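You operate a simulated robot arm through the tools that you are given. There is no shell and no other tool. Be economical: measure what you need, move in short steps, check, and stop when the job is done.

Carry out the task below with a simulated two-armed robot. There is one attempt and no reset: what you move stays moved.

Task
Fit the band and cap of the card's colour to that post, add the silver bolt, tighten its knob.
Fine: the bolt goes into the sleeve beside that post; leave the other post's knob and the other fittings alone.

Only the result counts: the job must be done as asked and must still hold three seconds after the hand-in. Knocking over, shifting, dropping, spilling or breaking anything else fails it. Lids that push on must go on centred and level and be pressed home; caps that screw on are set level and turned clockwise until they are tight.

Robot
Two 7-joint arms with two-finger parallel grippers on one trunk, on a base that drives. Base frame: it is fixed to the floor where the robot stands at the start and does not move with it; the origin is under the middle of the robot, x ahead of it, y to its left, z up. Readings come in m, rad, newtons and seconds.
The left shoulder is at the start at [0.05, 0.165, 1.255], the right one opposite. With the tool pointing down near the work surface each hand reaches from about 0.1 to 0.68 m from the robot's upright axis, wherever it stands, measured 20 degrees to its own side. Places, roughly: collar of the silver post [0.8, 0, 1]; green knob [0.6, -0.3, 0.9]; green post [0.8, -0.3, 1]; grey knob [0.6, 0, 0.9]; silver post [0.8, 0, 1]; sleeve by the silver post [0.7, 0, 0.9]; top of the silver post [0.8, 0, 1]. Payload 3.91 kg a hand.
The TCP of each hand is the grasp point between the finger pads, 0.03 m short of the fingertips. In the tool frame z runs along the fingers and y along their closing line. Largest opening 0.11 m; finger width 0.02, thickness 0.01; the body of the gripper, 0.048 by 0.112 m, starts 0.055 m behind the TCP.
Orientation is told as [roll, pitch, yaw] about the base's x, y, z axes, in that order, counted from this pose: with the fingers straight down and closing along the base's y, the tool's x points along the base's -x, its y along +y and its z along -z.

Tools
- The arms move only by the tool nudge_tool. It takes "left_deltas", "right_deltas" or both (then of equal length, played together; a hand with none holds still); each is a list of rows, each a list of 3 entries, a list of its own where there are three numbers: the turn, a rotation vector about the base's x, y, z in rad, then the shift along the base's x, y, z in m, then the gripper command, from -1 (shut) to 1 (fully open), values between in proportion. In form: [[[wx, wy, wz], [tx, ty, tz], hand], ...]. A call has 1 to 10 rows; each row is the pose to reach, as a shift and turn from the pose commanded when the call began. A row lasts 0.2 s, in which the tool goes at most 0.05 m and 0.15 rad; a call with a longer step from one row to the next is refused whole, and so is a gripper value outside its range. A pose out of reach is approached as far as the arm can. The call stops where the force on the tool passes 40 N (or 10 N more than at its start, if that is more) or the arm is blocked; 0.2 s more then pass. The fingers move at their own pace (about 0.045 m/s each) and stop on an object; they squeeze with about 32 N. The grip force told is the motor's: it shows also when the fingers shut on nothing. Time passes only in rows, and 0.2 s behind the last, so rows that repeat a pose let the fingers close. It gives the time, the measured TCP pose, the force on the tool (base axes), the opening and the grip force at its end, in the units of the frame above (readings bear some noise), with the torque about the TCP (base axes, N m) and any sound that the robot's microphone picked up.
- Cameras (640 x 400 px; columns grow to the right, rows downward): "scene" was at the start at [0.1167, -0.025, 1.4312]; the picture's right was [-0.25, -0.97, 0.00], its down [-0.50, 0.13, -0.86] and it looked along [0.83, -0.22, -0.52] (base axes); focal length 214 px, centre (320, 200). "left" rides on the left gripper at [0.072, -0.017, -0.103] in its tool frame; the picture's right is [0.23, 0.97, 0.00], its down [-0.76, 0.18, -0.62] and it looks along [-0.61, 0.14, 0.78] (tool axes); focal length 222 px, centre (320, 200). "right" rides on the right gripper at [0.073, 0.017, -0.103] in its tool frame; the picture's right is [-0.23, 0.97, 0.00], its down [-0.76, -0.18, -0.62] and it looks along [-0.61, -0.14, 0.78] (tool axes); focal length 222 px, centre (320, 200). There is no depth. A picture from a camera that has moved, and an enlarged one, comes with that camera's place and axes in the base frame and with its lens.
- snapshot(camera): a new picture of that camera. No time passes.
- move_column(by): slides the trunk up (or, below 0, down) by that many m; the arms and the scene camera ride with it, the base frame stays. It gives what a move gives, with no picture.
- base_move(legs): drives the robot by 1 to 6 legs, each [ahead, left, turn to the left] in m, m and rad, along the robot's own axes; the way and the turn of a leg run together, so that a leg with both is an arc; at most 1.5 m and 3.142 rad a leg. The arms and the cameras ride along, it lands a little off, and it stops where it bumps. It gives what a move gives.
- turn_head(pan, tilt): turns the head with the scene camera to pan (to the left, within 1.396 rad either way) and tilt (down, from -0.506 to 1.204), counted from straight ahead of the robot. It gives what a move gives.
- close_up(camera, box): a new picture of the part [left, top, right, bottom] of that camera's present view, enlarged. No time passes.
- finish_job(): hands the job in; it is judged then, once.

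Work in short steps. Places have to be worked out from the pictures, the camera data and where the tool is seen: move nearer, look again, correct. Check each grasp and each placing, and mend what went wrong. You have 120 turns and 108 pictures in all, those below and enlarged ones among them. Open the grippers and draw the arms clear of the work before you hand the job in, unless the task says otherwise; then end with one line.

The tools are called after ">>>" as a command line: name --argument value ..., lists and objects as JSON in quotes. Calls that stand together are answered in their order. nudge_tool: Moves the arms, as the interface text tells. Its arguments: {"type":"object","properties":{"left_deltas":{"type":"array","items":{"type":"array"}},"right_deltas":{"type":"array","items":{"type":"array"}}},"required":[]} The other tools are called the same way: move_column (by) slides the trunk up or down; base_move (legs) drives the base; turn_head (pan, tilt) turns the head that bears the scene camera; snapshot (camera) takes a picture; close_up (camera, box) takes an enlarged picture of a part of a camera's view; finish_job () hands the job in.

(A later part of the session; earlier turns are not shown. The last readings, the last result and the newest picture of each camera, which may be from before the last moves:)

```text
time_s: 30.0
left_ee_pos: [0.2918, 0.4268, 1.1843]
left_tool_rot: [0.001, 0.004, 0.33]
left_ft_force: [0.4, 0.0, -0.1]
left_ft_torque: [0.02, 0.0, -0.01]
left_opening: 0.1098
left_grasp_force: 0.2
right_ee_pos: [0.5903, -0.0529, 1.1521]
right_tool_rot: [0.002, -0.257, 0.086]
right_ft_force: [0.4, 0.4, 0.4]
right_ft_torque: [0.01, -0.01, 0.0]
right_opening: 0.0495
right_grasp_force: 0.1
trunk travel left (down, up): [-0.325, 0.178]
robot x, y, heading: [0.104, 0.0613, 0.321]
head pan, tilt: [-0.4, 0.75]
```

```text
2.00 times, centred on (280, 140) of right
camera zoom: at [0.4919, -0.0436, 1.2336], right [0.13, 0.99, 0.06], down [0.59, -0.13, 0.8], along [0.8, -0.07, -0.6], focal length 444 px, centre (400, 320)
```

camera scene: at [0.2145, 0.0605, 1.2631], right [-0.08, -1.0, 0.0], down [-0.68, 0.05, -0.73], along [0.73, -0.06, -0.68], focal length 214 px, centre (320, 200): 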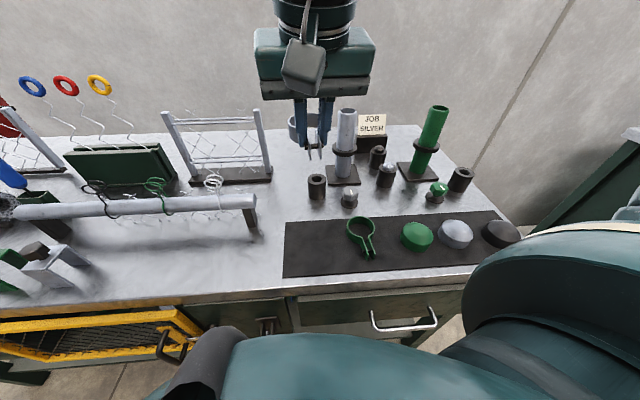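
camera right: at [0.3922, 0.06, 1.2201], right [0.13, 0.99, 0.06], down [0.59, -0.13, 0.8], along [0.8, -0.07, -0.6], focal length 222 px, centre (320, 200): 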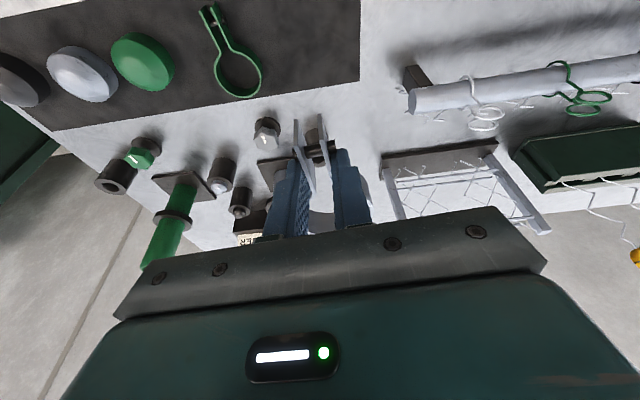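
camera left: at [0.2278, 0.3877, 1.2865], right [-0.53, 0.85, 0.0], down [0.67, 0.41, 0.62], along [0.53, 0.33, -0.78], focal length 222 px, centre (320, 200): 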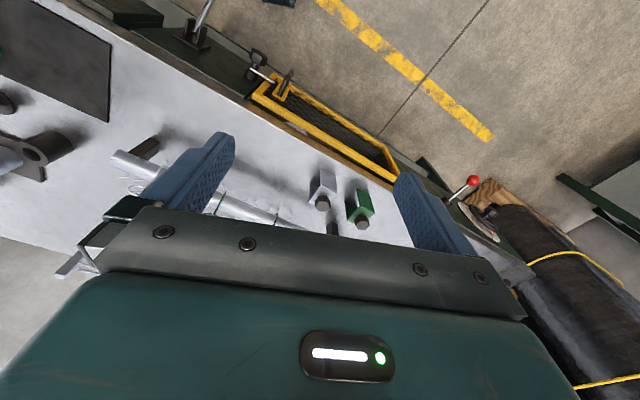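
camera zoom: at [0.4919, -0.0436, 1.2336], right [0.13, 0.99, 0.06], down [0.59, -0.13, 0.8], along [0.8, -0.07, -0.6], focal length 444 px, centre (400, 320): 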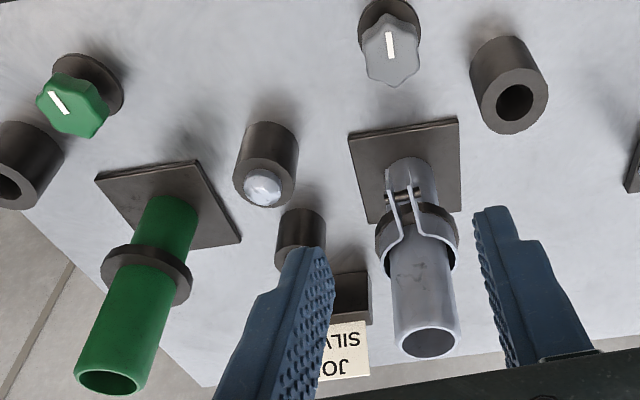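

The band sits on the collar around the post. Next is the silver cap at ≈(0.50,−0.27). I level the tool and move toward it.

>>> nudge_tool --right_deltas '[[[-0.011, 0.128, 0], [-0.02, -0.03, 0], 0.2], [[-0.022, 0.256, 0], [-0.04, -0.06, 0], 0.6], [[-0.022, 0.256, 0], [-0.055, -0.1, 0], 0.8], [[-0.022, 0.256, 0], [-0.07, -0.14, 0], 0.8], [[-0.022, 0.256, 0], [-0.08, -0.18, 0], 0.8], [[-0.022, 0.256, 0], [-0.09, -0.215, 0], 0.8], [[-0.022, 0.256, 0], [-0.09, -0.215, 0], 0.8]]'

>>> nudge_tool --right_deltas '[[[0, 0, 0.14], [0, 0, -0.01], 0.8], [[0, 0, 0.28], [0, 0, -0.02], 0.8], [[0, 0, 0.42], [0, 0, -0.04], 0.8], [[0, 0, 0.56], [0, 0, -0.06], 0.8], [[0, 0, 0.7], [0, 0, -0.08], 0.8], [[0, 0, 0.84], [0, 0, -0.1], 0.8], [[0, 0, 0.98], [0, 0, -0.12], 0.8], [[0, 0, 1.12], [0, 0, -0.13], 0.8], [[0, 0, 1.26], [0, 0, -0.14], 0.8], [[0, 0, 1.26], [0, 0, -0.14], 0.8]]'

>>> snapshot --camera "right"

>>> snapshot --camera "scene"

```text
time_s: 31.6
left_ee_pos: [0.2908, 0.4267, 1.1843]
left_tool_rot: [0.0, 0.005, 0.329]
left_ft_force: [0.6, 0.3, 0.2]
left_ft_torque: [-0.01, 0.0, 0.01]
left_opening: 0.1101
left_grasp_force: 0.0
right_ee_pos: [0.4992, -0.2671, 1.1532]
right_tool_rot: [0.002, 0.0, 0.091]
right_ft_force: [0.1, 0.2, 0.4]
right_ft_torque: [-0.02, 0.0, -0.03]
right_opening: 0.0993
right_grasp_force: 0.0
trunk travel left (down, up): [-0.325, 0.178]
robot x, y, heading: [0.1015, 0.057, 0.321]
head pan, tilt: [-0.4, 0.75]
```

```text
time_s: 33.8
left_ee_pos: [0.2902, 0.4269, 1.1841]
left_tool_rot: [0.0, 0.006, 0.331]
left_ft_force: [-0.2, -0.4, -0.5]
left_ft_torque: [0.0, 0.03, 0.03]
left_opening: 0.1098
left_grasp_force: 0.1
right_ee_pos: [0.4981, -0.2682, 1.0146]
right_tool_rot: [0.001, -0.002, 1.348]
right_ft_force: [-0.7, 0.7, 0.3]
right_ft_torque: [-0.02, -0.01, -0.01]
right_opening: 0.099
right_grasp_force: 0.0
trunk travel left (down, up): [-0.325, 0.178]
robot x, y, heading: [0.1033, 0.0616, 0.321]
head pan, tilt: [-0.4, 0.75]
```

```text
73 pictures are left
camera right: at [0.4669, -0.3345, 1.1175], right [-0.9, 0.44, 0.0], down [0.34, 0.7, 0.62], along [0.27, 0.56, -0.78], focal length 222 px, centre (320, 200)
```

right: 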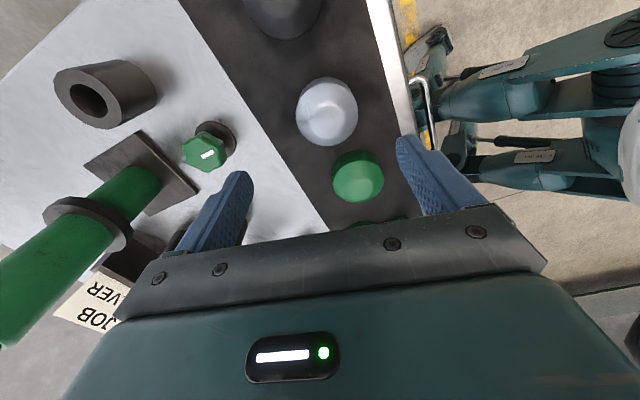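

```text
72 pictures are left
camera scene: at [0.2144, 0.0605, 1.2631], right [-0.08, -1.0, 0.0], down [-0.68, 0.05, -0.73], along [0.73, -0.06, -0.68], focal length 214 px, centre (320, 200)
```

scene: 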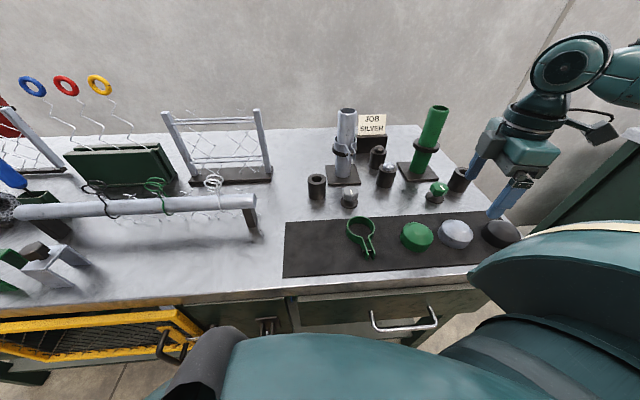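

Cap centre ≈(0.491,−0.267), radius ≈0.033. I center over it and descend to z 0.93, then look.

>>> nudge_tool --right_deltas '[[[0, 0, 0], [-0.006, 0.001, -0.03], 0.8], [[0, 0, 0], [-0.006, 0.001, -0.06], 0.8], [[0, 0, 0], [-0.006, 0.001, -0.08], 0.8], [[0, 0, 0], [-0.006, 0.001, -0.08], 0.8]]'

>>> snapshot --camera "right"

>>> close_up --camera "scene" --box '[380, 160, 540, 280]'

```text
time_s: 34.8
left_ee_pos: [0.291, 0.4263, 1.1847]
left_tool_rot: [0.0, 0.003, 0.33]
left_ft_force: [-0.9, 0.0, 0.4]
left_ft_torque: [0.03, 0.02, 0.03]
left_opening: 0.1103
left_grasp_force: 0.1
right_ee_pos: [0.4955, -0.2662, 0.9355]
right_tool_rot: [0.002, 0.0, 1.345]
right_ft_force: [-0.3, 0.3, 0.6]
right_ft_torque: [0.0, 0.01, 0.02]
right_opening: 0.0989
right_grasp_force: 0.0
trunk travel left (down, up): [-0.325, 0.178]
robot x, y, heading: [0.1052, 0.0592, 0.325]
head pan, tilt: [-0.4, 0.75]
```

```text
71 pictures are left
camera right: at [0.463, -0.3324, 1.0382], right [-0.9, 0.44, 0.0], down [0.34, 0.7, 0.62], along [0.27, 0.56, -0.78], focal length 222 px, centre (320, 200)
```

right: 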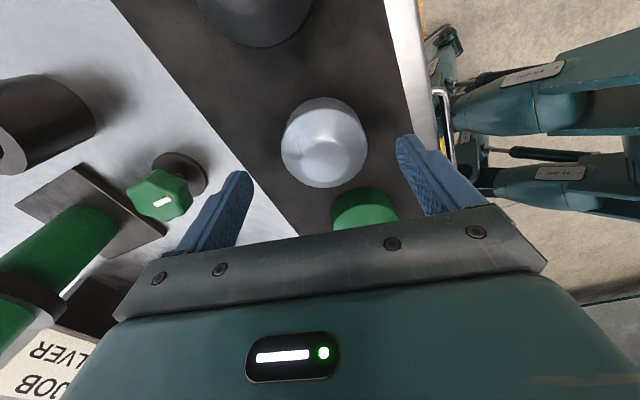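

```text
3.33 times, centred on (460, 220) of scene
camera zoom: at [0.2144, 0.0606, 1.2631], right [-0.08, -1.0, 0.0], down [-0.68, 0.05, -0.73], along [0.73, -0.06, -0.68], focal length 715 px, centre (-147, 133)
```

zoom: 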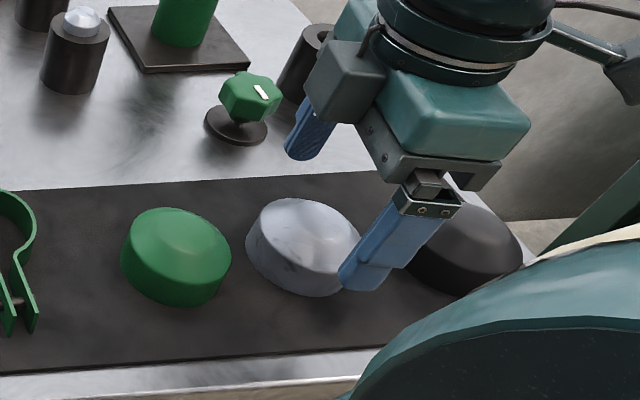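

Cap is centred at ≈(0.490,−0.267); both fingers clear neighbours. I correct 5 mm, descend to z≈0.899, and close.

>>> nudge_tool --right_deltas '[[[0, 0, 0], [-0.005, -0.001, 0], 0.8], [[0, 0, 0], [-0.005, -0.001, -0.018], 0.8], [[0, 0, 0], [-0.005, -0.001, -0.035], 0.8], [[0, 0, 0], [-0.005, -0.001, -0.035], 0.4], [[0, 0, 0], [-0.005, -0.001, -0.035], 0.1], [[0, 0, 0], [-0.005, -0.001, -0.035], -0.2], [[0, 0, 0], [-0.005, -0.001, -0.035], -1], [[0, 0, 0], [-0.005, -0.001, -0.035], -1]]'

>>> snapshot --camera "right"

```text
time_s: 36.6
left_ee_pos: [0.2907, 0.427, 1.1835]
left_tool_rot: [0.0, 0.004, 0.33]
left_ft_force: [-0.4, -0.3, -1.0]
left_ft_torque: [0.01, 0.01, -0.05]
left_opening: 0.11
left_grasp_force: 0.1
right_ee_pos: [0.4884, -0.2672, 0.8991]
right_tool_rot: [0.002, -0.001, 1.348]
right_ft_force: [0.2, 0.1, 0.1]
right_ft_torque: [0.02, -0.11, -0.03]
right_opening: 0.0647
right_grasp_force: 31.8
trunk travel left (down, up): [-0.325, 0.178]
robot x, y, heading: [0.1009, 0.0604, 0.323]
head pan, tilt: [-0.4, 0.75]
```

```text
69 pictures are left
camera right: at [0.4572, -0.333, 1.0014], right [-0.9, 0.44, 0.0], down [0.34, 0.7, 0.62], along [0.27, 0.56, -0.78], focal length 222 px, centre (320, 200)
```

right: 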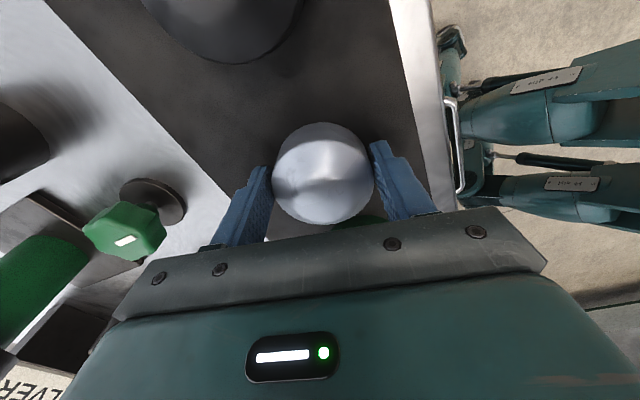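

Cap gripped (64.7 mm). I lift it to z≈1.15 and carry it toward the post, stopping short above to look.

>>> nudge_tool --right_deltas '[[[0, 0, 0], [0, 0, 0.02], -1], [[0, 0, 0], [0, 0, 0.06], -1], [[0, 0, 0], [0, 0, 0.1], -1], [[0, 0, 0], [0, 0, 0.14], -1], [[0, 0, 0], [0, 0, 0.18], -1], [[0, 0, 0], [0, 0, 0.22], -1], [[0, 0, 0], [0, 0, 0.25], -1], [[0, 0, 0], [0, 0, 0.25], -1]]'

>>> nudge_tool --right_deltas '[[[0, 0, 0], [0.032, 0.027, 0], -1], [[0, 0, 0], [0.064, 0.054, 0], -1], [[0, 0, 0], [0.096, 0.081, 0], -1], [[0, 0, 0], [0.128, 0.108, 0], -1], [[0, 0, 0], [0.16, 0.135, 0], -1], [[0, 0, 0], [0.192, 0.162, 0], -1], [[0, 0, 0], [0.224, 0.189, 0], -1], [[0, 0, 0], [0.26, 0.217, 0], -1], [[0, 0, 0], [0.26, 0.217, 0], -1]]'

>>> close_up --camera "scene" --box '[280, 40, 420, 160]'

>>> snapshot --camera "right"

```text
time_s: 38.4
left_ee_pos: [0.2908, 0.4265, 1.1843]
left_tool_rot: [0.0, 0.003, 0.33]
left_ft_force: [0.5, 0.8, 0.6]
left_ft_torque: [0.0, -0.03, 0.0]
left_opening: 0.11
left_grasp_force: 0.1
right_ee_pos: [0.4869, -0.2699, 1.1532]
right_tool_rot: [0.003, -0.001, 1.349]
right_ft_force: [-0.1, 0.4, -0.7]
right_ft_torque: [0.01, 0.01, 0.01]
right_opening: 0.0647
right_grasp_force: 32.1
trunk travel left (down, up): [-0.325, 0.178]
robot x, y, heading: [0.1025, 0.0573, 0.325]
head pan, tilt: [-0.4, 0.75]
```

```text
time_s: 40.4
left_ee_pos: [0.2914, 0.4261, 1.1845]
left_tool_rot: [0.0, 0.003, 0.328]
left_ft_force: [0.7, 0.8, 0.7]
left_ft_torque: [0.02, 0.02, -0.01]
left_opening: 0.11
left_grasp_force: 0.1
right_ee_pos: [0.7293, -0.0679, 1.1484]
right_tool_rot: [0.004, 0.0, 1.347]
right_ft_force: [0.8, 0.6, -1.0]
right_ft_torque: [-0.02, 0.01, -0.01]
right_opening: 0.0644
right_grasp_force: 31.6
right hand out of reach, approached as far as the arm can: row 8, 9
trunk travel left (down, up): [-0.325, 0.178]
robot x, y, heading: [0.1063, 0.0599, 0.327]
head pan, tilt: [-0.4, 0.75]
```

```text
3.33 times, centred on (350, 100) of scene
camera zoom: at [0.2148, 0.0607, 1.263], right [-0.08, -1.0, 0.0], down [-0.68, 0.05, -0.73], along [0.73, -0.06, -0.68], focal length 715 px, centre (220, 533)
```

zoom: 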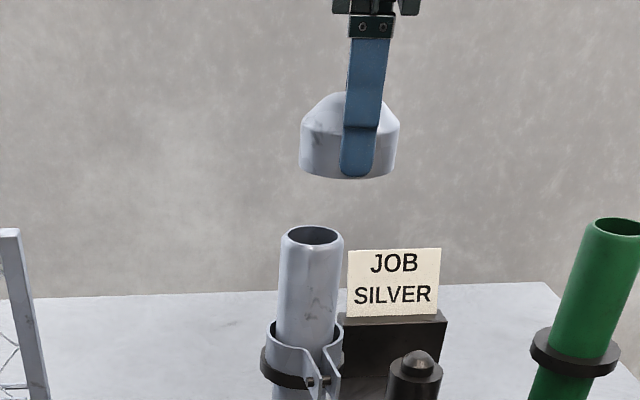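

```text
67 pictures are left
camera right: at [0.6975, -0.1343, 1.2521], right [-0.9, 0.44, 0.0], down [0.34, 0.7, 0.62], along [0.27, 0.56, -0.78], focal length 222 px, centre (320, 200)
```

right: 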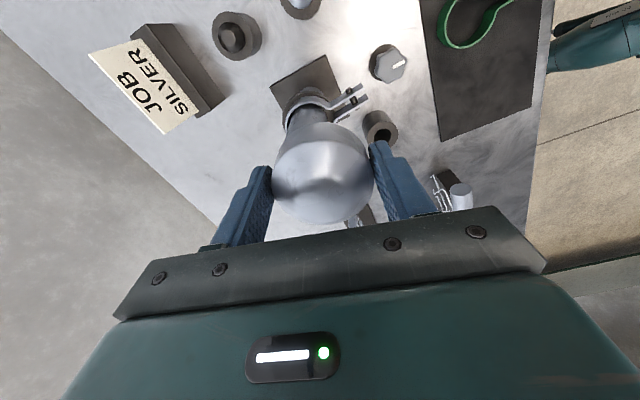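

Out of reach by ~2.5 cm at this trunk height (wrist above the shoulder). I raise the trunk 0.15 and bring the hand down the same amount.

>>> move_column --by 0.15

>>> nudge_tool --right_deltas '[[[0, 0, 0], [0, 0, -0.03], -1], [[0, 0, 0], [0, 0, -0.06], -1], [[0, 0, 0], [0, 0, -0.09], -1], [[0, 0, 0], [0, 0, -0.12], -1], [[0, 0, 0], [0, 0, -0.15], -1], [[0, 0, 0], [0.01, 0.01, -0.15], -1], [[0, 0, 0], [0.02, 0.018, -0.15], -1], [[0, 0, 0], [0.02, 0.018, -0.15], -1]]'

>>> close_up --camera "scene" --box '[280, 60, 420, 180]'

```text
time_s: 42.1
left_ee_pos: [0.291, 0.4273, 1.3336]
left_tool_rot: [-0.001, 0.003, 0.331]
left_ft_force: [-0.1, 0.6, 0.5]
left_ft_torque: [-0.01, 0.01, -0.04]
left_opening: 0.1098
left_grasp_force: 0.0
right_ee_pos: [0.7297, -0.0681, 1.3]
right_tool_rot: [0.002, -0.002, 1.348]
right_ft_force: [0.7, -0.5, -1.4]
right_ft_torque: [-0.01, -0.03, -0.01]
right_opening: 0.0646
right_grasp_force: 32.4
trunk travel left (down, up): [-0.475, 0.028]
robot x, y, heading: [0.1071, 0.0585, 0.321]
head pan, tilt: [-0.4, 0.75]
```

```text
time_s: 43.9
left_ee_pos: [0.2898, 0.4265, 1.333]
left_tool_rot: [-0.001, 0.005, 0.329]
left_ft_force: [0.0, 0.0, -0.5]
left_ft_torque: [-0.04, 0.01, -0.01]
left_opening: 0.1102
left_grasp_force: 0.1
right_ee_pos: [0.7473, -0.0503, 1.1497]
right_tool_rot: [0.001, -0.001, 1.346]
right_ft_force: [-0.6, 0.0, -0.3]
right_ft_torque: [-0.02, 0.03, -0.02]
right_opening: 0.0642
right_grasp_force: 32.2
trunk travel left (down, up): [-0.475, 0.028]
robot x, y, heading: [0.1008, 0.0616, 0.324]
head pan, tilt: [-0.4, 0.75]
```

```text
3.33 times, centred on (350, 120) of scene
camera zoom: at [0.2143, 0.0604, 1.4131], right [-0.08, -1.0, 0.0], down [-0.68, 0.05, -0.73], along [0.73, -0.06, -0.68], focal length 715 px, centre (220, 467)
```

zoom: 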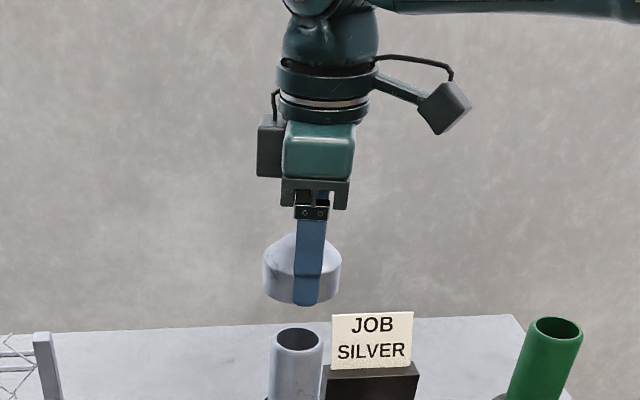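

Now reachable; cap and post seem aligned within ~2 mm. I correct (+3,−2 mm) and lower to just over the rim, then check from both cameras.

>>> nudge_tool --right_deltas '[[[0, 0, 0], [0.003, -0.0015, -0.02], -1], [[0, 0, 0], [0.003, -0.0015, -0.04], -1], [[0, 0, 0], [0.003, -0.0015, -0.043], -1], [[0, 0, 0], [0.003, -0.0015, -0.043], -1]]'

>>> close_up --camera "scene" --box '[310, 100, 390, 160]'

>>> close_up --camera "right" --box '[220, 60, 420, 240]'

```text
time_s: 44.9
left_ee_pos: [0.2901, 0.4259, 1.3339]
left_tool_rot: [0.001, 0.004, 0.331]
left_ft_force: [-0.4, -0.2, -0.5]
left_ft_torque: [0.02, 0.0, 0.01]
left_opening: 0.1099
left_grasp_force: 0.1
right_ee_pos: [0.7516, -0.0524, 1.1058]
right_tool_rot: [0.002, -0.002, 1.351]
right_ft_force: [-0.1, 0.1, -0.2]
right_ft_torque: [-0.02, 0.02, -0.01]
right_opening: 0.0645
right_grasp_force: 32.3
trunk travel left (down, up): [-0.475, 0.028]
robot x, y, heading: [0.1028, 0.0575, 0.324]
head pan, tilt: [-0.4, 0.75]
```

```text
6.67 times, centred on (350, 130) of scene
camera zoom: at [0.2145, 0.0605, 1.4131], right [-0.08, -1.0, 0.0], down [-0.68, 0.05, -0.73], along [0.73, -0.06, -0.68], focal length 1430 px, centre (120, 667)
```

zoom: 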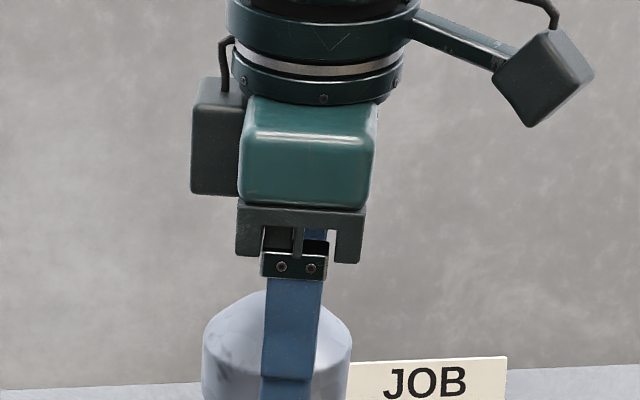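

```text
2.22 times, centred on (320, 150) of right
camera zoom: at [0.7197, -0.1188, 1.2089], right [-0.9, 0.44, 0.0], down [0.34, 0.7, 0.62], along [0.27, 0.56, -0.78], focal length 494 px, centre (320, 311)
```

zoom: 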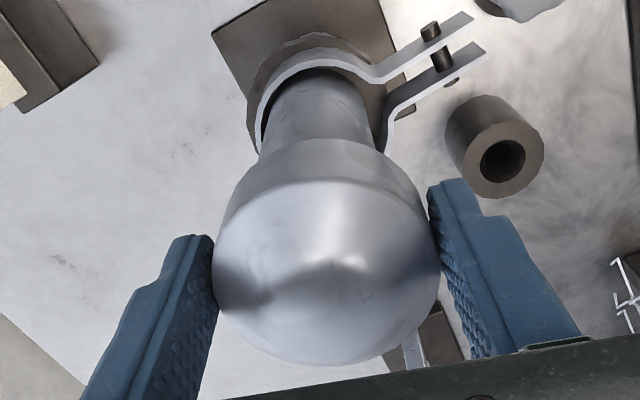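

From the right camera the cap needs ~+2 mm in x. I check the y-alignment with a lower scene crop.

>>> close_up --camera "scene" --box '[310, 130, 390, 190]'

```text
6.67 times, centred on (350, 160) of scene
camera zoom: at [0.2145, 0.0605, 1.4131], right [-0.08, -1.0, 0.0], down [-0.68, 0.05, -0.73], along [0.73, -0.06, -0.68], focal length 1430 px, centre (120, 467)
```

zoom: 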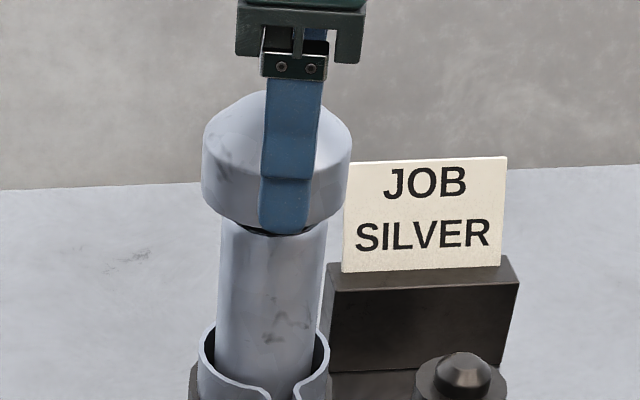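

Cap is ~1.3 mm too far +y. I correct (+1.6,−1.3 mm) and lower gently.

>>> nudge_tool --right_deltas '[[[0, 0, 0], [0.0016, -0.0013, 0], -1], [[0, 0, 0], [0.0016, -0.0013, -0.005], -1], [[0, 0, 0], [0.0016, -0.0013, -0.01], -1], [[0, 0, 0], [0.0016, -0.0013, -0.015], -1], [[0, 0, 0], [0.0016, -0.0013, -0.015], -1]]'

>>> close_up --camera "scene" --box '[310, 130, 390, 190]'

```text
time_s: 46.1
left_ee_pos: [0.2912, 0.4265, 1.3336]
left_tool_rot: [0.0, 0.004, 0.331]
left_ft_force: [0.0, -0.2, -0.2]
left_ft_torque: [0.03, 0.01, 0.02]
left_opening: 0.1099
left_grasp_force: 0.0
right_ee_pos: [0.7542, -0.0522, 1.0916]
right_tool_rot: [0.002, -0.003, 1.347]
right_ft_force: [0.3, 0.1, -1.0]
right_ft_torque: [0.0, -0.02, 0.0]
right_opening: 0.0645
right_grasp_force: 32.4
trunk travel left (down, up): [-0.475, 0.028]
robot x, y, heading: [0.1023, 0.0592, 0.324]
head pan, tilt: [-0.4, 0.75]
```

```text
6.67 times, centred on (350, 160) of scene
camera zoom: at [0.2145, 0.0604, 1.4131], right [-0.08, -1.0, 0.0], down [-0.68, 0.05, -0.73], along [0.73, -0.06, -0.68], focal length 1430 px, centre (120, 467)
```

zoom: 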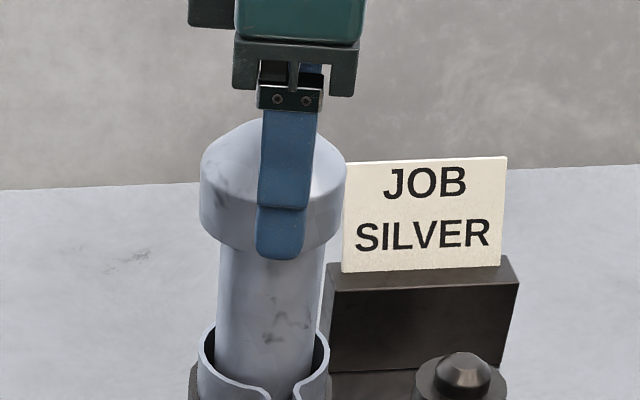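

Cap has started over the rim with no force; still ~1.5 mm left in image. I nudge −1.5 mm in y and continue down.

>>> nudge_tool --right_deltas '[[[0, 0, 0], [-0.0005, -0.0015, 0], -1], [[0, 0, 0], [-0.0005, -0.0015, -0.004], -1], [[0, 0, 0], [-0.0005, -0.0015, -0.008], -1], [[0, 0, 0], [-0.0005, -0.0015, -0.012], -1], [[0, 0, 0], [-0.0005, -0.0015, -0.012], -1]]'

>>> close_up --camera "scene" --box '[310, 130, 390, 190]'

```text
time_s: 47.3
left_ee_pos: [0.2896, 0.427, 1.3334]
left_tool_rot: [0.0, 0.004, 0.331]
left_ft_force: [-0.6, 0.5, 0.3]
left_ft_torque: [-0.01, 0.01, 0.0]
left_opening: 0.1102
left_grasp_force: 0.0
right_ee_pos: [0.7526, -0.0534, 1.0791]
right_tool_rot: [0.0, -0.002, 1.348]
right_ft_force: [-0.4, -0.9, -1.0]
right_ft_torque: [-0.01, 0.02, -0.04]
right_opening: 0.0642
right_grasp_force: 31.9
trunk travel left (down, up): [-0.475, 0.028]
robot x, y, heading: [0.103, 0.0583, 0.324]
head pan, tilt: [-0.4, 0.75]
```

```text
6.67 times, centred on (350, 160) of scene
camera zoom: at [0.2144, 0.0605, 1.4131], right [-0.08, -1.0, 0.0], down [-0.68, 0.05, -0.73], along [0.73, -0.06, -0.68], focal length 1430 px, centre (120, 467)
```

zoom: 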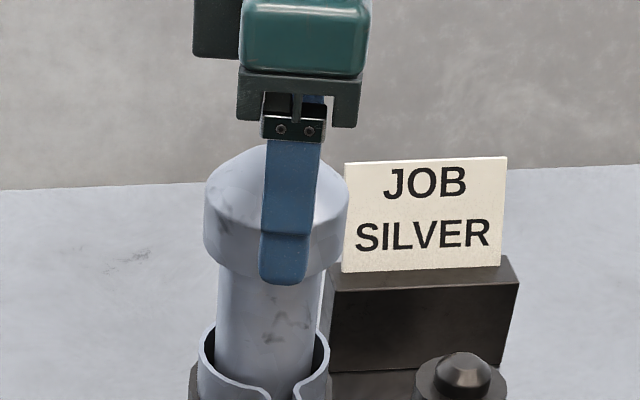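

The cap is sleeving freely over the post. I continue down until it seats.

>>> nudge_tool --right_deltas '[[[0, 0, 0], [0, 0, -0.003], -1], [[0, 0, 0], [0, 0, -0.006], -1], [[0, 0, 0], [0, 0, -0.009], -1], [[0, 0, 0], [0, 0, -0.012], -1], [[0, 0, 0], [0, 0, -0.015], -1], [[0, 0, 0], [0, 0, -0.015], -1]]'

>>> close_up --camera "scene" --box '[310, 130, 390, 190]'

```text
time_s: 48.7
left_ee_pos: [0.2882, 0.4271, 1.3345]
left_tool_rot: [-0.001, 0.0, 0.33]
left_ft_force: [0.6, 0.1, -0.4]
left_ft_torque: [0.0, 0.0, 0.03]
left_opening: 0.1099
left_grasp_force: 0.1
right_ee_pos: [0.7507, -0.0548, 1.0686]
right_tool_rot: [-0.005, -0.005, 1.348]
right_ft_force: [4.5, 0.5, 22.0]
right_ft_torque: [0.09, 0.0, 0.0]
right_opening: 0.0634
right_grasp_force: 32.3
trunk travel left (down, up): [-0.475, 0.028]
robot x, y, heading: [0.1015, 0.0572, 0.323]
head pan, tilt: [-0.4, 0.75]
```

```text
6.67 times, centred on (350, 160) of scene
camera zoom: at [0.2125, 0.0609, 1.4135], right [-0.08, -1.0, 0.0], down [-0.68, 0.05, -0.73], along [0.73, -0.06, -0.68], focal length 1430 px, centre (120, 467)
```

zoom: 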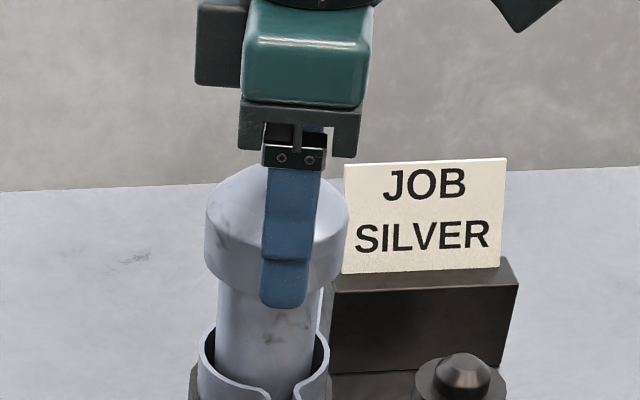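

22 N contact at z 1.0686. I release the cap, rise, and check its seat and level.

>>> nudge_tool --right_deltas '[[[0, 0, 0], [0, 0, 0.004], -1], [[0, 0, 0], [0, 0, 0.004], 0.5], [[0, 0, 0], [0, 0, 0.004], 0.8], [[0, 0, 0], [0, 0, 0.004], 0.8], [[0, 0, 0], [0, 0, 0.03], 0.8], [[0, 0, 0], [0, 0, 0.07], 0.8], [[0, 0, 0], [0, 0, 0.07], 0.8]]'

>>> close_up --camera "scene" --box '[310, 130, 390, 190]'

>>> close_up --camera "right" --box '[220, 60, 420, 240]'

```text
time_s: 50.3
left_ee_pos: [0.2917, 0.4256, 1.3341]
left_tool_rot: [-0.001, 0.003, 0.329]
left_ft_force: [0.1, -0.6, -1.1]
left_ft_torque: [0.01, -0.01, 0.02]
left_opening: 0.1099
left_grasp_force: 0.1
right_ee_pos: [0.7526, -0.0542, 1.1364]
right_tool_rot: [0.005, -0.002, 1.349]
right_ft_force: [0.0, 0.2, 0.4]
right_ft_torque: [0.01, 0.0, -0.03]
right_opening: 0.0992
right_grasp_force: 0.0
trunk travel left (down, up): [-0.475, 0.028]
robot x, y, heading: [0.101, 0.06, 0.324]
head pan, tilt: [-0.4, 0.75]
```

```text
6.67 times, centred on (350, 160) of scene
camera zoom: at [0.2147, 0.0605, 1.4131], right [-0.08, -1.0, 0.0], down [-0.68, 0.05, -0.73], along [0.73, -0.06, -0.68], focal length 1430 px, centre (120, 467)
```

zoom: 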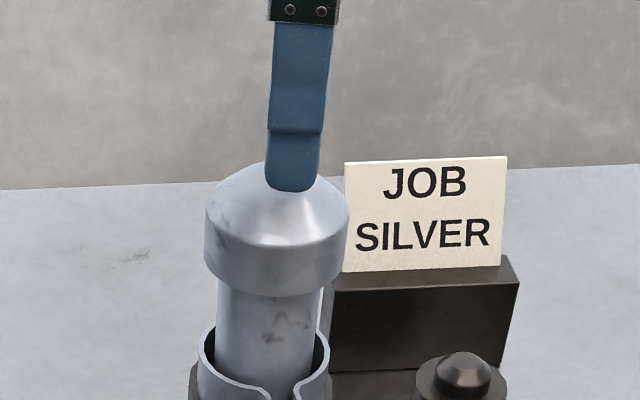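

```text
2.22 times, centred on (320, 150) of right
camera zoom: at [0.7214, -0.121, 1.2387], right [-0.9, 0.44, 0.0], down [0.34, 0.7, 0.62], along [0.27, 0.56, -0.78], focal length 494 px, centre (320, 311)
```

zoom: 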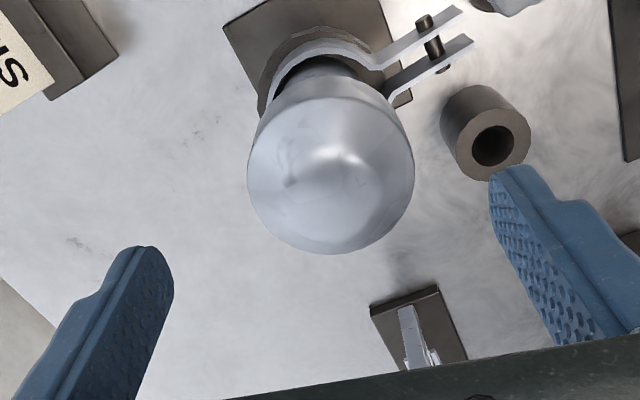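

The cap sits level and centred. To press it home, I close the fingers and push straight down on the dome's centre.

>>> nudge_tool --right_deltas '[[[0, 0, 0], [0, 0, 0.005], 0], [[0, 0, 0], [0, 0, 0.005], -1], [[0, 0, 0], [0, 0, 0.005], -1], [[0, 0, 0], [0, 0, 0.005], -1], [[0, 0, 0], [0, 0, 0.005], -1], [[0, 0, 0], [0, 0, -0.005], -1], [[0, 0, 0], [0, 0, -0.014], -1], [[0, 0, 0], [0, 0, -0.019], -1], [[0, 0, 0], [0, 0, -0.024], -1], [[0, 0, 0], [0, 0, -0.029], -1]]'

>>> close_up --camera "scene" --box '[310, 130, 390, 190]'

```text
time_s: 52.5
left_ee_pos: [0.2885, 0.4264, 1.3353]
left_tool_rot: [-0.001, 0.001, 0.328]
left_ft_force: [-0.1, 0.1, -0.2]
left_ft_torque: [0.01, -0.04, 0.0]
left_opening: 0.1097
left_grasp_force: 0.0
right_ee_pos: [0.753, -0.0534, 1.1092]
right_tool_rot: [-0.004, -0.006, 1.345]
right_ft_force: [-0.8, -2.8, 16.8]
right_ft_torque: [-0.11, 0.02, 0.06]
right_opening: 0.0
right_grasp_force: 31.9
trunk travel left (down, up): [-0.475, 0.028]
robot x, y, heading: [0.1026, 0.0542, 0.323]
head pan, tilt: [-0.4, 0.75]
```

```text
6.67 times, centred on (350, 160) of scene
camera zoom: at [0.2125, 0.0604, 1.4137], right [-0.08, -1.0, 0.0], down [-0.68, 0.05, -0.73], along [0.73, -0.06, -0.68], focal length 1430 px, centre (120, 467)
```

zoom: 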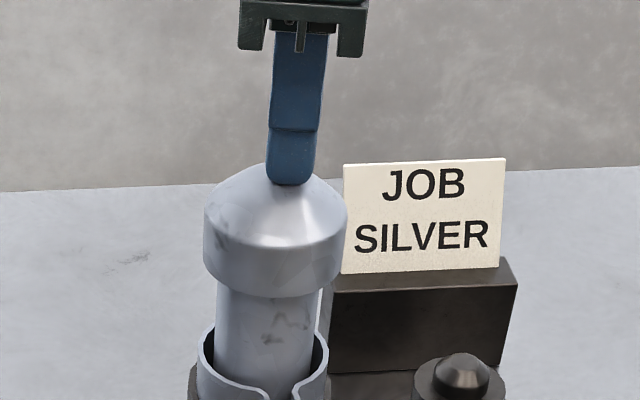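

Contact at z≈1.109 with 17 N. I push harder to be sure it's home.

>>> nudge_tool --right_deltas '[[[0, 0, 0], [0, 0, -0.003], -1], [[0, 0, 0], [0, 0, -0.006], -1], [[0, 0, 0], [0, 0, -0.009], -1], [[0, 0, 0], [0, 0, -0.012], -1], [[0, 0, 0], [0, 0, -0.012], -1]]'

>>> close_up --camera "scene" --box '[310, 130, 390, 190]'

```text
time_s: 53.1
left_ee_pos: [0.2906, 0.4261, 1.3343]
left_tool_rot: [0.0, 0.003, 0.327]
left_ft_force: [0.0, -0.3, 0.1]
left_ft_torque: [0.0, 0.02, 0.0]
left_opening: 0.11
left_grasp_force: 0.1
right_ee_pos: [0.7543, -0.0528, 1.11]
right_tool_rot: [-0.012, -0.013, 1.345]
right_ft_force: [-4.4, -1.2, 15.9]
right_ft_torque: [-0.08, 0.17, -0.01]
right_opening: 0.0001
right_grasp_force: 31.9
trunk travel left (down, up): [-0.475, 0.028]
robot x, y, heading: [0.1071, 0.0562, 0.324]
head pan, tilt: [-0.4, 0.75]
stopped in row 2 (right hand): the force on the tool passed its limit at 42 N (the readings are from after the stop); the commanded pose is now the measured one
```

```text
6.67 times, centred on (350, 160) of scene
camera zoom: at [0.2131, 0.0606, 1.413], right [-0.08, -1.0, 0.0], down [-0.68, 0.05, -0.73], along [0.73, -0.06, -0.68], focal length 1430 px, centre (120, 467)
```

zoom: 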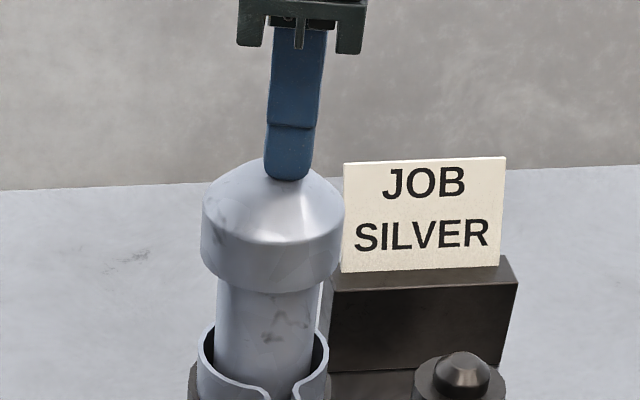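

Cap doesn't move further under 42 N, so it's home. I rise and recheck cap level from both cameras.

>>> nudge_tool --right_deltas '[[[0.012, 0.013, 0], [0, 0, 0.01], -1], [[0.012, 0.013, 0], [0, 0, 0.04], -1], [[0.012, 0.013, 0], [0, 0, 0.07], -0.5], [[0.012, 0.013, 0], [0, 0, 0.07], -0.5]]'

>>> close_up --camera "scene" --box '[310, 130, 390, 190]'

>>> close_up --camera "right" --box '[220, 60, 420, 240]'

```text
time_s: 54.1
left_ee_pos: [0.2904, 0.4252, 1.3332]
left_tool_rot: [-0.001, 0.003, 0.329]
left_ft_force: [-0.5, -1.1, 0.0]
left_ft_torque: [0.0, 0.0, 0.01]
left_opening: 0.11
left_grasp_force: 0.1
right_ee_pos: [0.7561, -0.0525, 1.1753]
right_tool_rot: [0.007, -0.017, 1.347]
right_ft_force: [0.7, 0.4, 0.2]
right_ft_torque: [-0.01, -0.01, 0.01]
right_opening: 0.0272
right_grasp_force: 0.0
trunk travel left (down, up): [-0.475, 0.028]
robot x, y, heading: [0.1022, 0.0625, 0.318]
head pan, tilt: [-0.4, 0.75]
```

```text
6.67 times, centred on (350, 160) of scene
camera zoom: at [0.2145, 0.0605, 1.4131], right [-0.08, -1.0, 0.0], down [-0.68, 0.05, -0.73], along [0.73, -0.06, -0.68], focal length 1430 px, centre (120, 467)
```

zoom: 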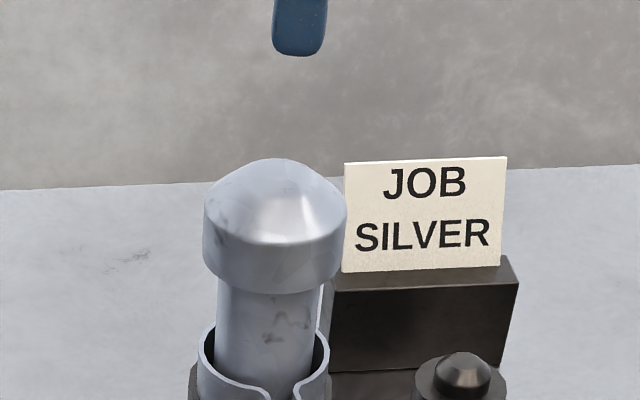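

```text
2.22 times, centred on (320, 150) of right
camera zoom: at [0.7242, -0.1212, 1.276], right [-0.9, 0.44, 0.01], down [0.35, 0.69, 0.64], along [0.27, 0.57, -0.77], focal length 494 px, centre (320, 311)
```

zoom: 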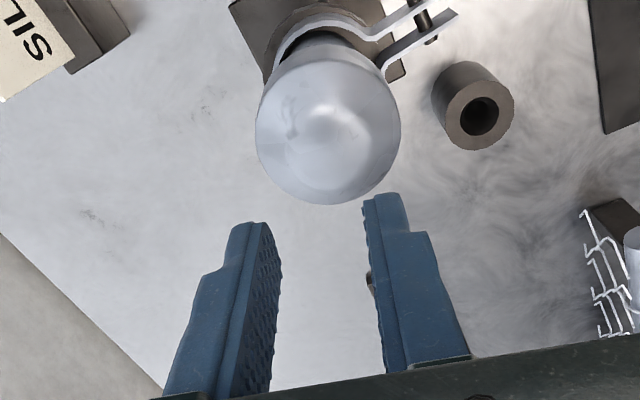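

I zoom in tighter to check the cap is level.

>>> close_up --camera "scene" --box '[330, 145, 360, 180]'

```text
11.43 times, centred on (345, 162) of scene
camera zoom: at [0.2145, 0.0605, 1.4131], right [-0.08, -1.0, 0.0], down [-0.68, 0.05, -0.73], along [0.73, -0.06, -0.68], focal length 2451 px, centre (34, 629)
```

zoom: 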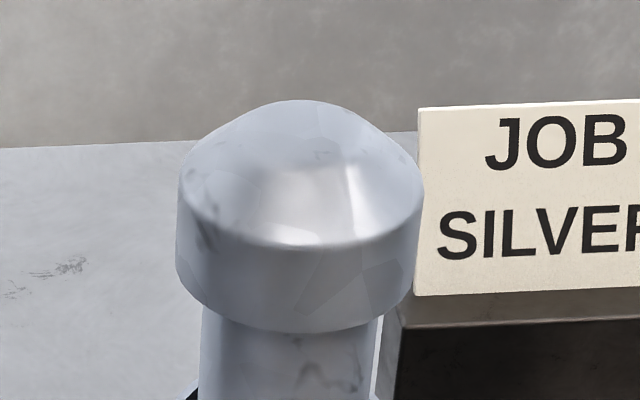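

The cap looks roughly level, but I want a lower view. I retract the right hand to (0.60,−0.17), turning it back, then lower the trunk 0.15 for a side view.

>>> nudge_tool --right_deltas '[[[0, 0, -0.13], [-0.02, -0.02, 0.02], 0], [[0, 0, -0.26], [-0.04, -0.04, 0.03], 0], [[0, 0, -0.39], [-0.06, -0.06, 0.03], 0], [[0, 0, -0.52], [-0.08, -0.08, 0.03], 0], [[0, 0, -0.65], [-0.1, -0.1, 0.03], 0], [[0, 0, -0.78], [-0.12, -0.115, 0.03], 0], [[0, 0, -0.91], [-0.14, -0.12, 0.03], 0], [[0, 0.01, -1.04], [-0.15, -0.12, 0.03], 0], [[0, 0.01, -1.04], [-0.15, -0.12, 0.03], 0]]'

>>> move_column --by -0.15

>>> snapshot --camera "right"

>>> close_up --camera "scene" --box '[310, 80, 390, 150]'

```text
time_s: 56.1
left_ee_pos: [0.2908, 0.4264, 1.3346]
left_tool_rot: [-0.001, 0.004, 0.329]
left_ft_force: [-0.9, 0.2, -0.4]
left_ft_torque: [-0.05, 0.01, -0.02]
left_opening: 0.11
left_grasp_force: 0.0
right_ee_pos: [0.6048, -0.1727, 1.2038]
right_tool_rot: [0.014, -0.012, 0.304]
right_ft_force: [-0.1, -0.4, -1.2]
right_ft_torque: [-0.05, -0.02, -0.01]
right_opening: 0.055
right_grasp_force: 0.2
trunk travel left (down, up): [-0.475, 0.028]
robot x, y, heading: [0.1032, 0.0614, 0.322]
head pan, tilt: [-0.4, 0.75]
```

```text
time_s: 57.9
left_ee_pos: [0.2901, 0.4263, 1.1843]
left_tool_rot: [0.0, 0.005, 0.328]
left_ft_force: [-0.6, -0.9, 0.2]
left_ft_torque: [0.02, -0.01, -0.02]
left_opening: 0.1101
left_grasp_force: 0.1
right_ee_pos: [0.606, -0.1723, 1.054]
right_tool_rot: [0.015, -0.012, 0.305]
right_ft_force: [-0.9, 0.7, -0.4]
right_ft_torque: [-0.01, 0.0, 0.01]
right_opening: 0.055
right_grasp_force: 0.1
trunk travel left (down, up): [-0.325, 0.178]
robot x, y, heading: [0.1046, 0.0604, 0.321]
head pan, tilt: [-0.4, 0.75]
```

```text
52 pictures are left
camera right: at [0.5311, -0.1794, 1.1557], right [-0.08, 1.0, 0.02], down [0.78, 0.05, 0.63], along [0.63, 0.06, -0.78], focal length 222 px, centre (320, 200)
```

right: 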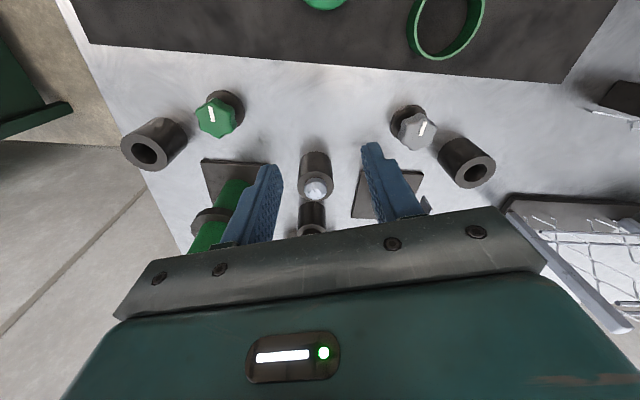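

```text
5.71 times, centred on (350, 115) of scene
camera zoom: at [0.2144, 0.0605, 1.2632], right [-0.08, -1.0, 0.0], down [-0.68, 0.05, -0.73], along [0.73, -0.06, -0.68], focal length 1226 px, centre (149, 686)
```

zoom: 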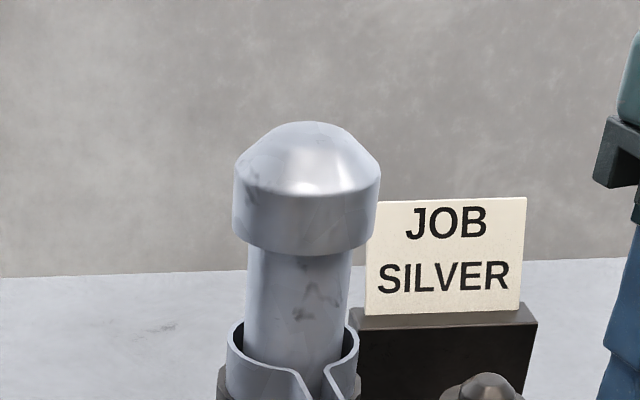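

Zoom tighter on the cap's skirt to judge tilt.

>>> close_up --camera "scene" --box '[335, 96, 365, 134]'

>>> close_up --camera "scene" --box '[400, 190, 520, 260]'

```text
10.53 times, centred on (350, 115) of scene
camera zoom: at [0.2144, 0.0605, 1.2632], right [-0.08, -1.0, 0.0], down [-0.68, 0.05, -0.73], along [0.73, -0.06, -0.68], focal length 2258 px, centre (4, 1095)
```

zoom: 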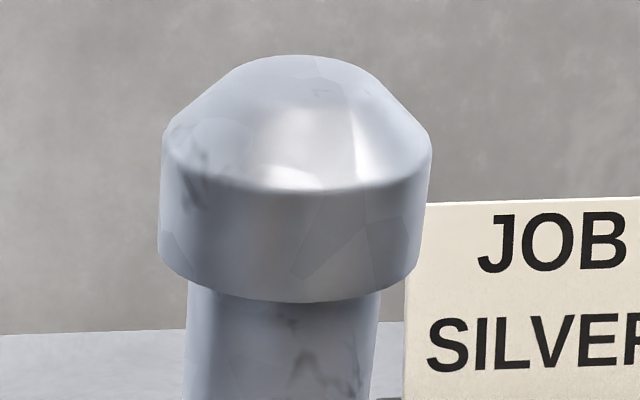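

```text
5.33 times, centred on (460, 225) of scene
camera zoom: at [0.2144, 0.0605, 1.2632], right [-0.08, -1.0, 0.0], down [-0.68, 0.05, -0.73], along [0.73, -0.06, -0.68], focal length 1144 px, centre (-427, 67)
```

zoom: 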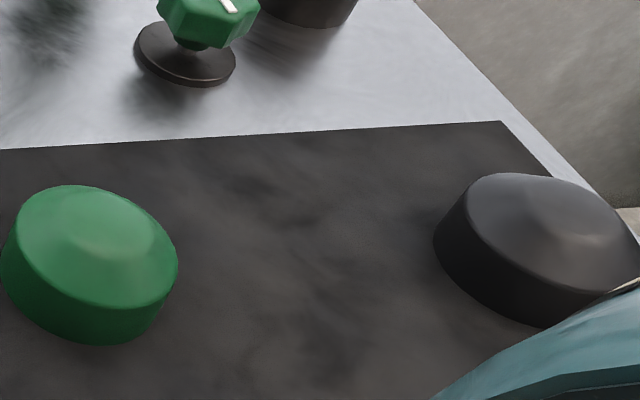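

Cap is level and centred; it slid freely 24 mm and bottomed, so it's home. Next the silver bolt: head at ≈(0.694,−0.168,0.93). I move above it, straighten the tool, and look.

>>> nudge_tool --right_deltas '[[[-0.015, 0.012, 0], [0.03, 0.001, 0], 0], [[-0.015, 0.012, 0], [0.06, 0.003, 0], 0], [[-0.015, 0.012, 0], [0.087, 0.005, -0.01], 0], [[-0.015, 0.012, 0], [0.087, 0.005, -0.04], 0], [[-0.015, 0.012, 0], [0.087, 0.005, -0.06], 0], [[-0.015, 0.012, 0], [0.087, 0.005, -0.06], 0]]'

>>> close_up --camera "right" --box '[220, 60, 420, 220]'

>>> close_up --camera "scene" --box '[330, 120, 450, 210]'

```text
time_s: 59.3
left_ee_pos: [0.2902, 0.426, 1.1837]
left_tool_rot: [-0.002, 0.002, 0.328]
left_ft_force: [-1.4, -0.6, -0.1]
left_ft_torque: [0.02, 0.01, 0.0]
left_opening: 0.1097
left_grasp_force: 0.1
right_ee_pos: [0.6923, -0.1685, 0.9907]
right_tool_rot: [0.003, 0.006, 0.305]
right_ft_force: [-0.3, -0.2, 0.1]
right_ft_torque: [0.0, -0.01, 0.02]
right_opening: 0.0552
right_grasp_force: 0.1
trunk travel left (down, up): [-0.325, 0.178]
robot x, y, heading: [0.107, 0.0617, 0.327]
head pan, tilt: [-0.4, 0.75]
```

```text
2.50 times, centred on (320, 140) of right
camera zoom: at [0.6193, -0.1741, 1.0945], right [-0.08, 1.0, 0.0], down [0.78, 0.06, 0.62], along [0.62, 0.05, -0.79], focal length 555 px, centre (320, 350)
```

zoom: 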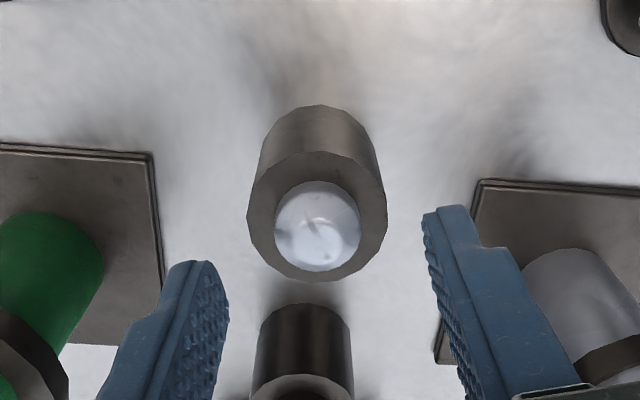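

```text
4.44 times, centred on (390, 165) of scene
camera zoom: at [0.2144, 0.0605, 1.2631], right [-0.08, -1.0, 0.0], down [-0.68, 0.05, -0.73], along [0.73, -0.06, -0.68], focal length 953 px, centre (9, 356)
```

zoom: 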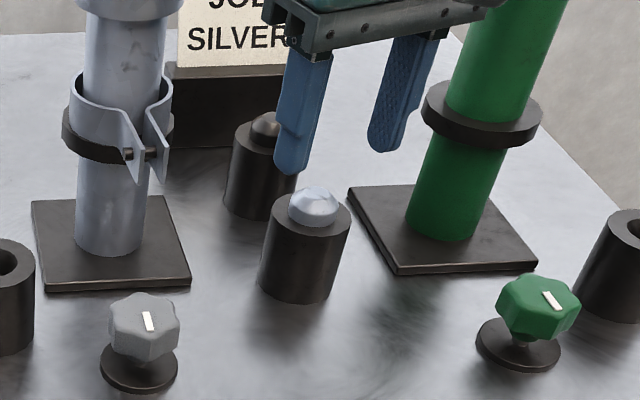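

Holder top ≈(0.702,−0.168,0.918), head ≈29 mm wide above it. I shift +8 mm in x, descend to z≈0.951 and close.

>>> nudge_tool --right_deltas '[[[0, 0, 0], [0.008, 0.0005, 0], 0], [[0, 0, 0], [0.008, 0.0005, -0.02], 0], [[0, 0, 0], [0.008, 0.0005, -0.035], 0], [[0, 0, 0], [0.008, 0.0005, -0.039], 0], [[0, 0, 0], [0.008, 0.0005, -0.039], 0]]'

>>> close_up --camera "scene" --box '[350, 120, 430, 190]'

>>> close_up --camera "right" --box '[220, 60, 420, 220]'

```text
time_s: 60.5
left_ee_pos: [0.2915, 0.4266, 1.1833]
left_tool_rot: [0.0, 0.004, 0.329]
left_ft_force: [0.2, -0.5, -0.7]
left_ft_torque: [0.01, 0.01, -0.03]
left_opening: 0.1099
left_grasp_force: 0.2
right_ee_pos: [0.7004, -0.167, 0.954]
right_tool_rot: [0.005, 0.005, 0.305]
right_ft_force: [-0.2, -0.2, -1.0]
right_ft_torque: [0.05, 0.04, 0.03]
right_opening: 0.055
right_grasp_force: 0.1
trunk travel left (down, up): [-0.325, 0.178]
robot x, y, heading: [0.1044, 0.0599, 0.325]
head pan, tilt: [-0.4, 0.75]
```

```text
5.71 times, centred on (390, 155) of scene
camera zoom: at [0.2144, 0.0605, 1.2631], right [-0.08, -1.0, 0.0], down [-0.68, 0.05, -0.73], along [0.73, -0.06, -0.68], focal length 1226 px, centre (-80, 457)
```

zoom: 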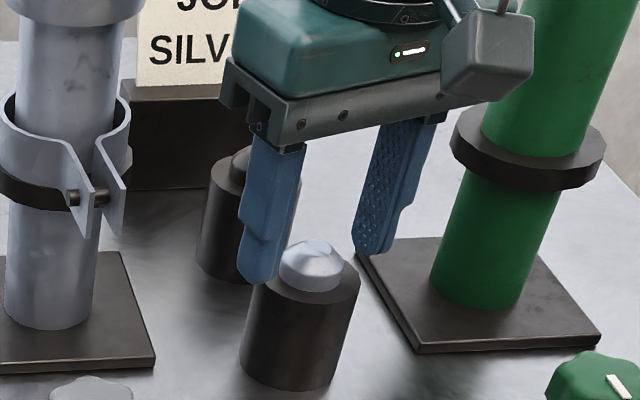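

```text
2.50 times, centred on (320, 140) of right
camera zoom: at [0.6271, -0.1721, 1.0567], right [-0.08, 1.0, 0.0], down [0.78, 0.06, 0.62], along [0.62, 0.05, -0.79], focal length 555 px, centre (320, 350)
```

zoom: 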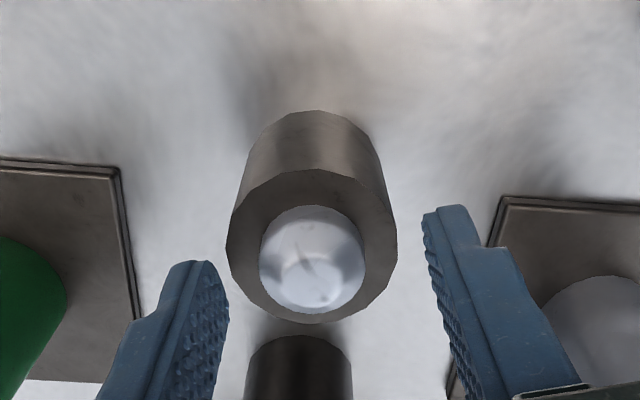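

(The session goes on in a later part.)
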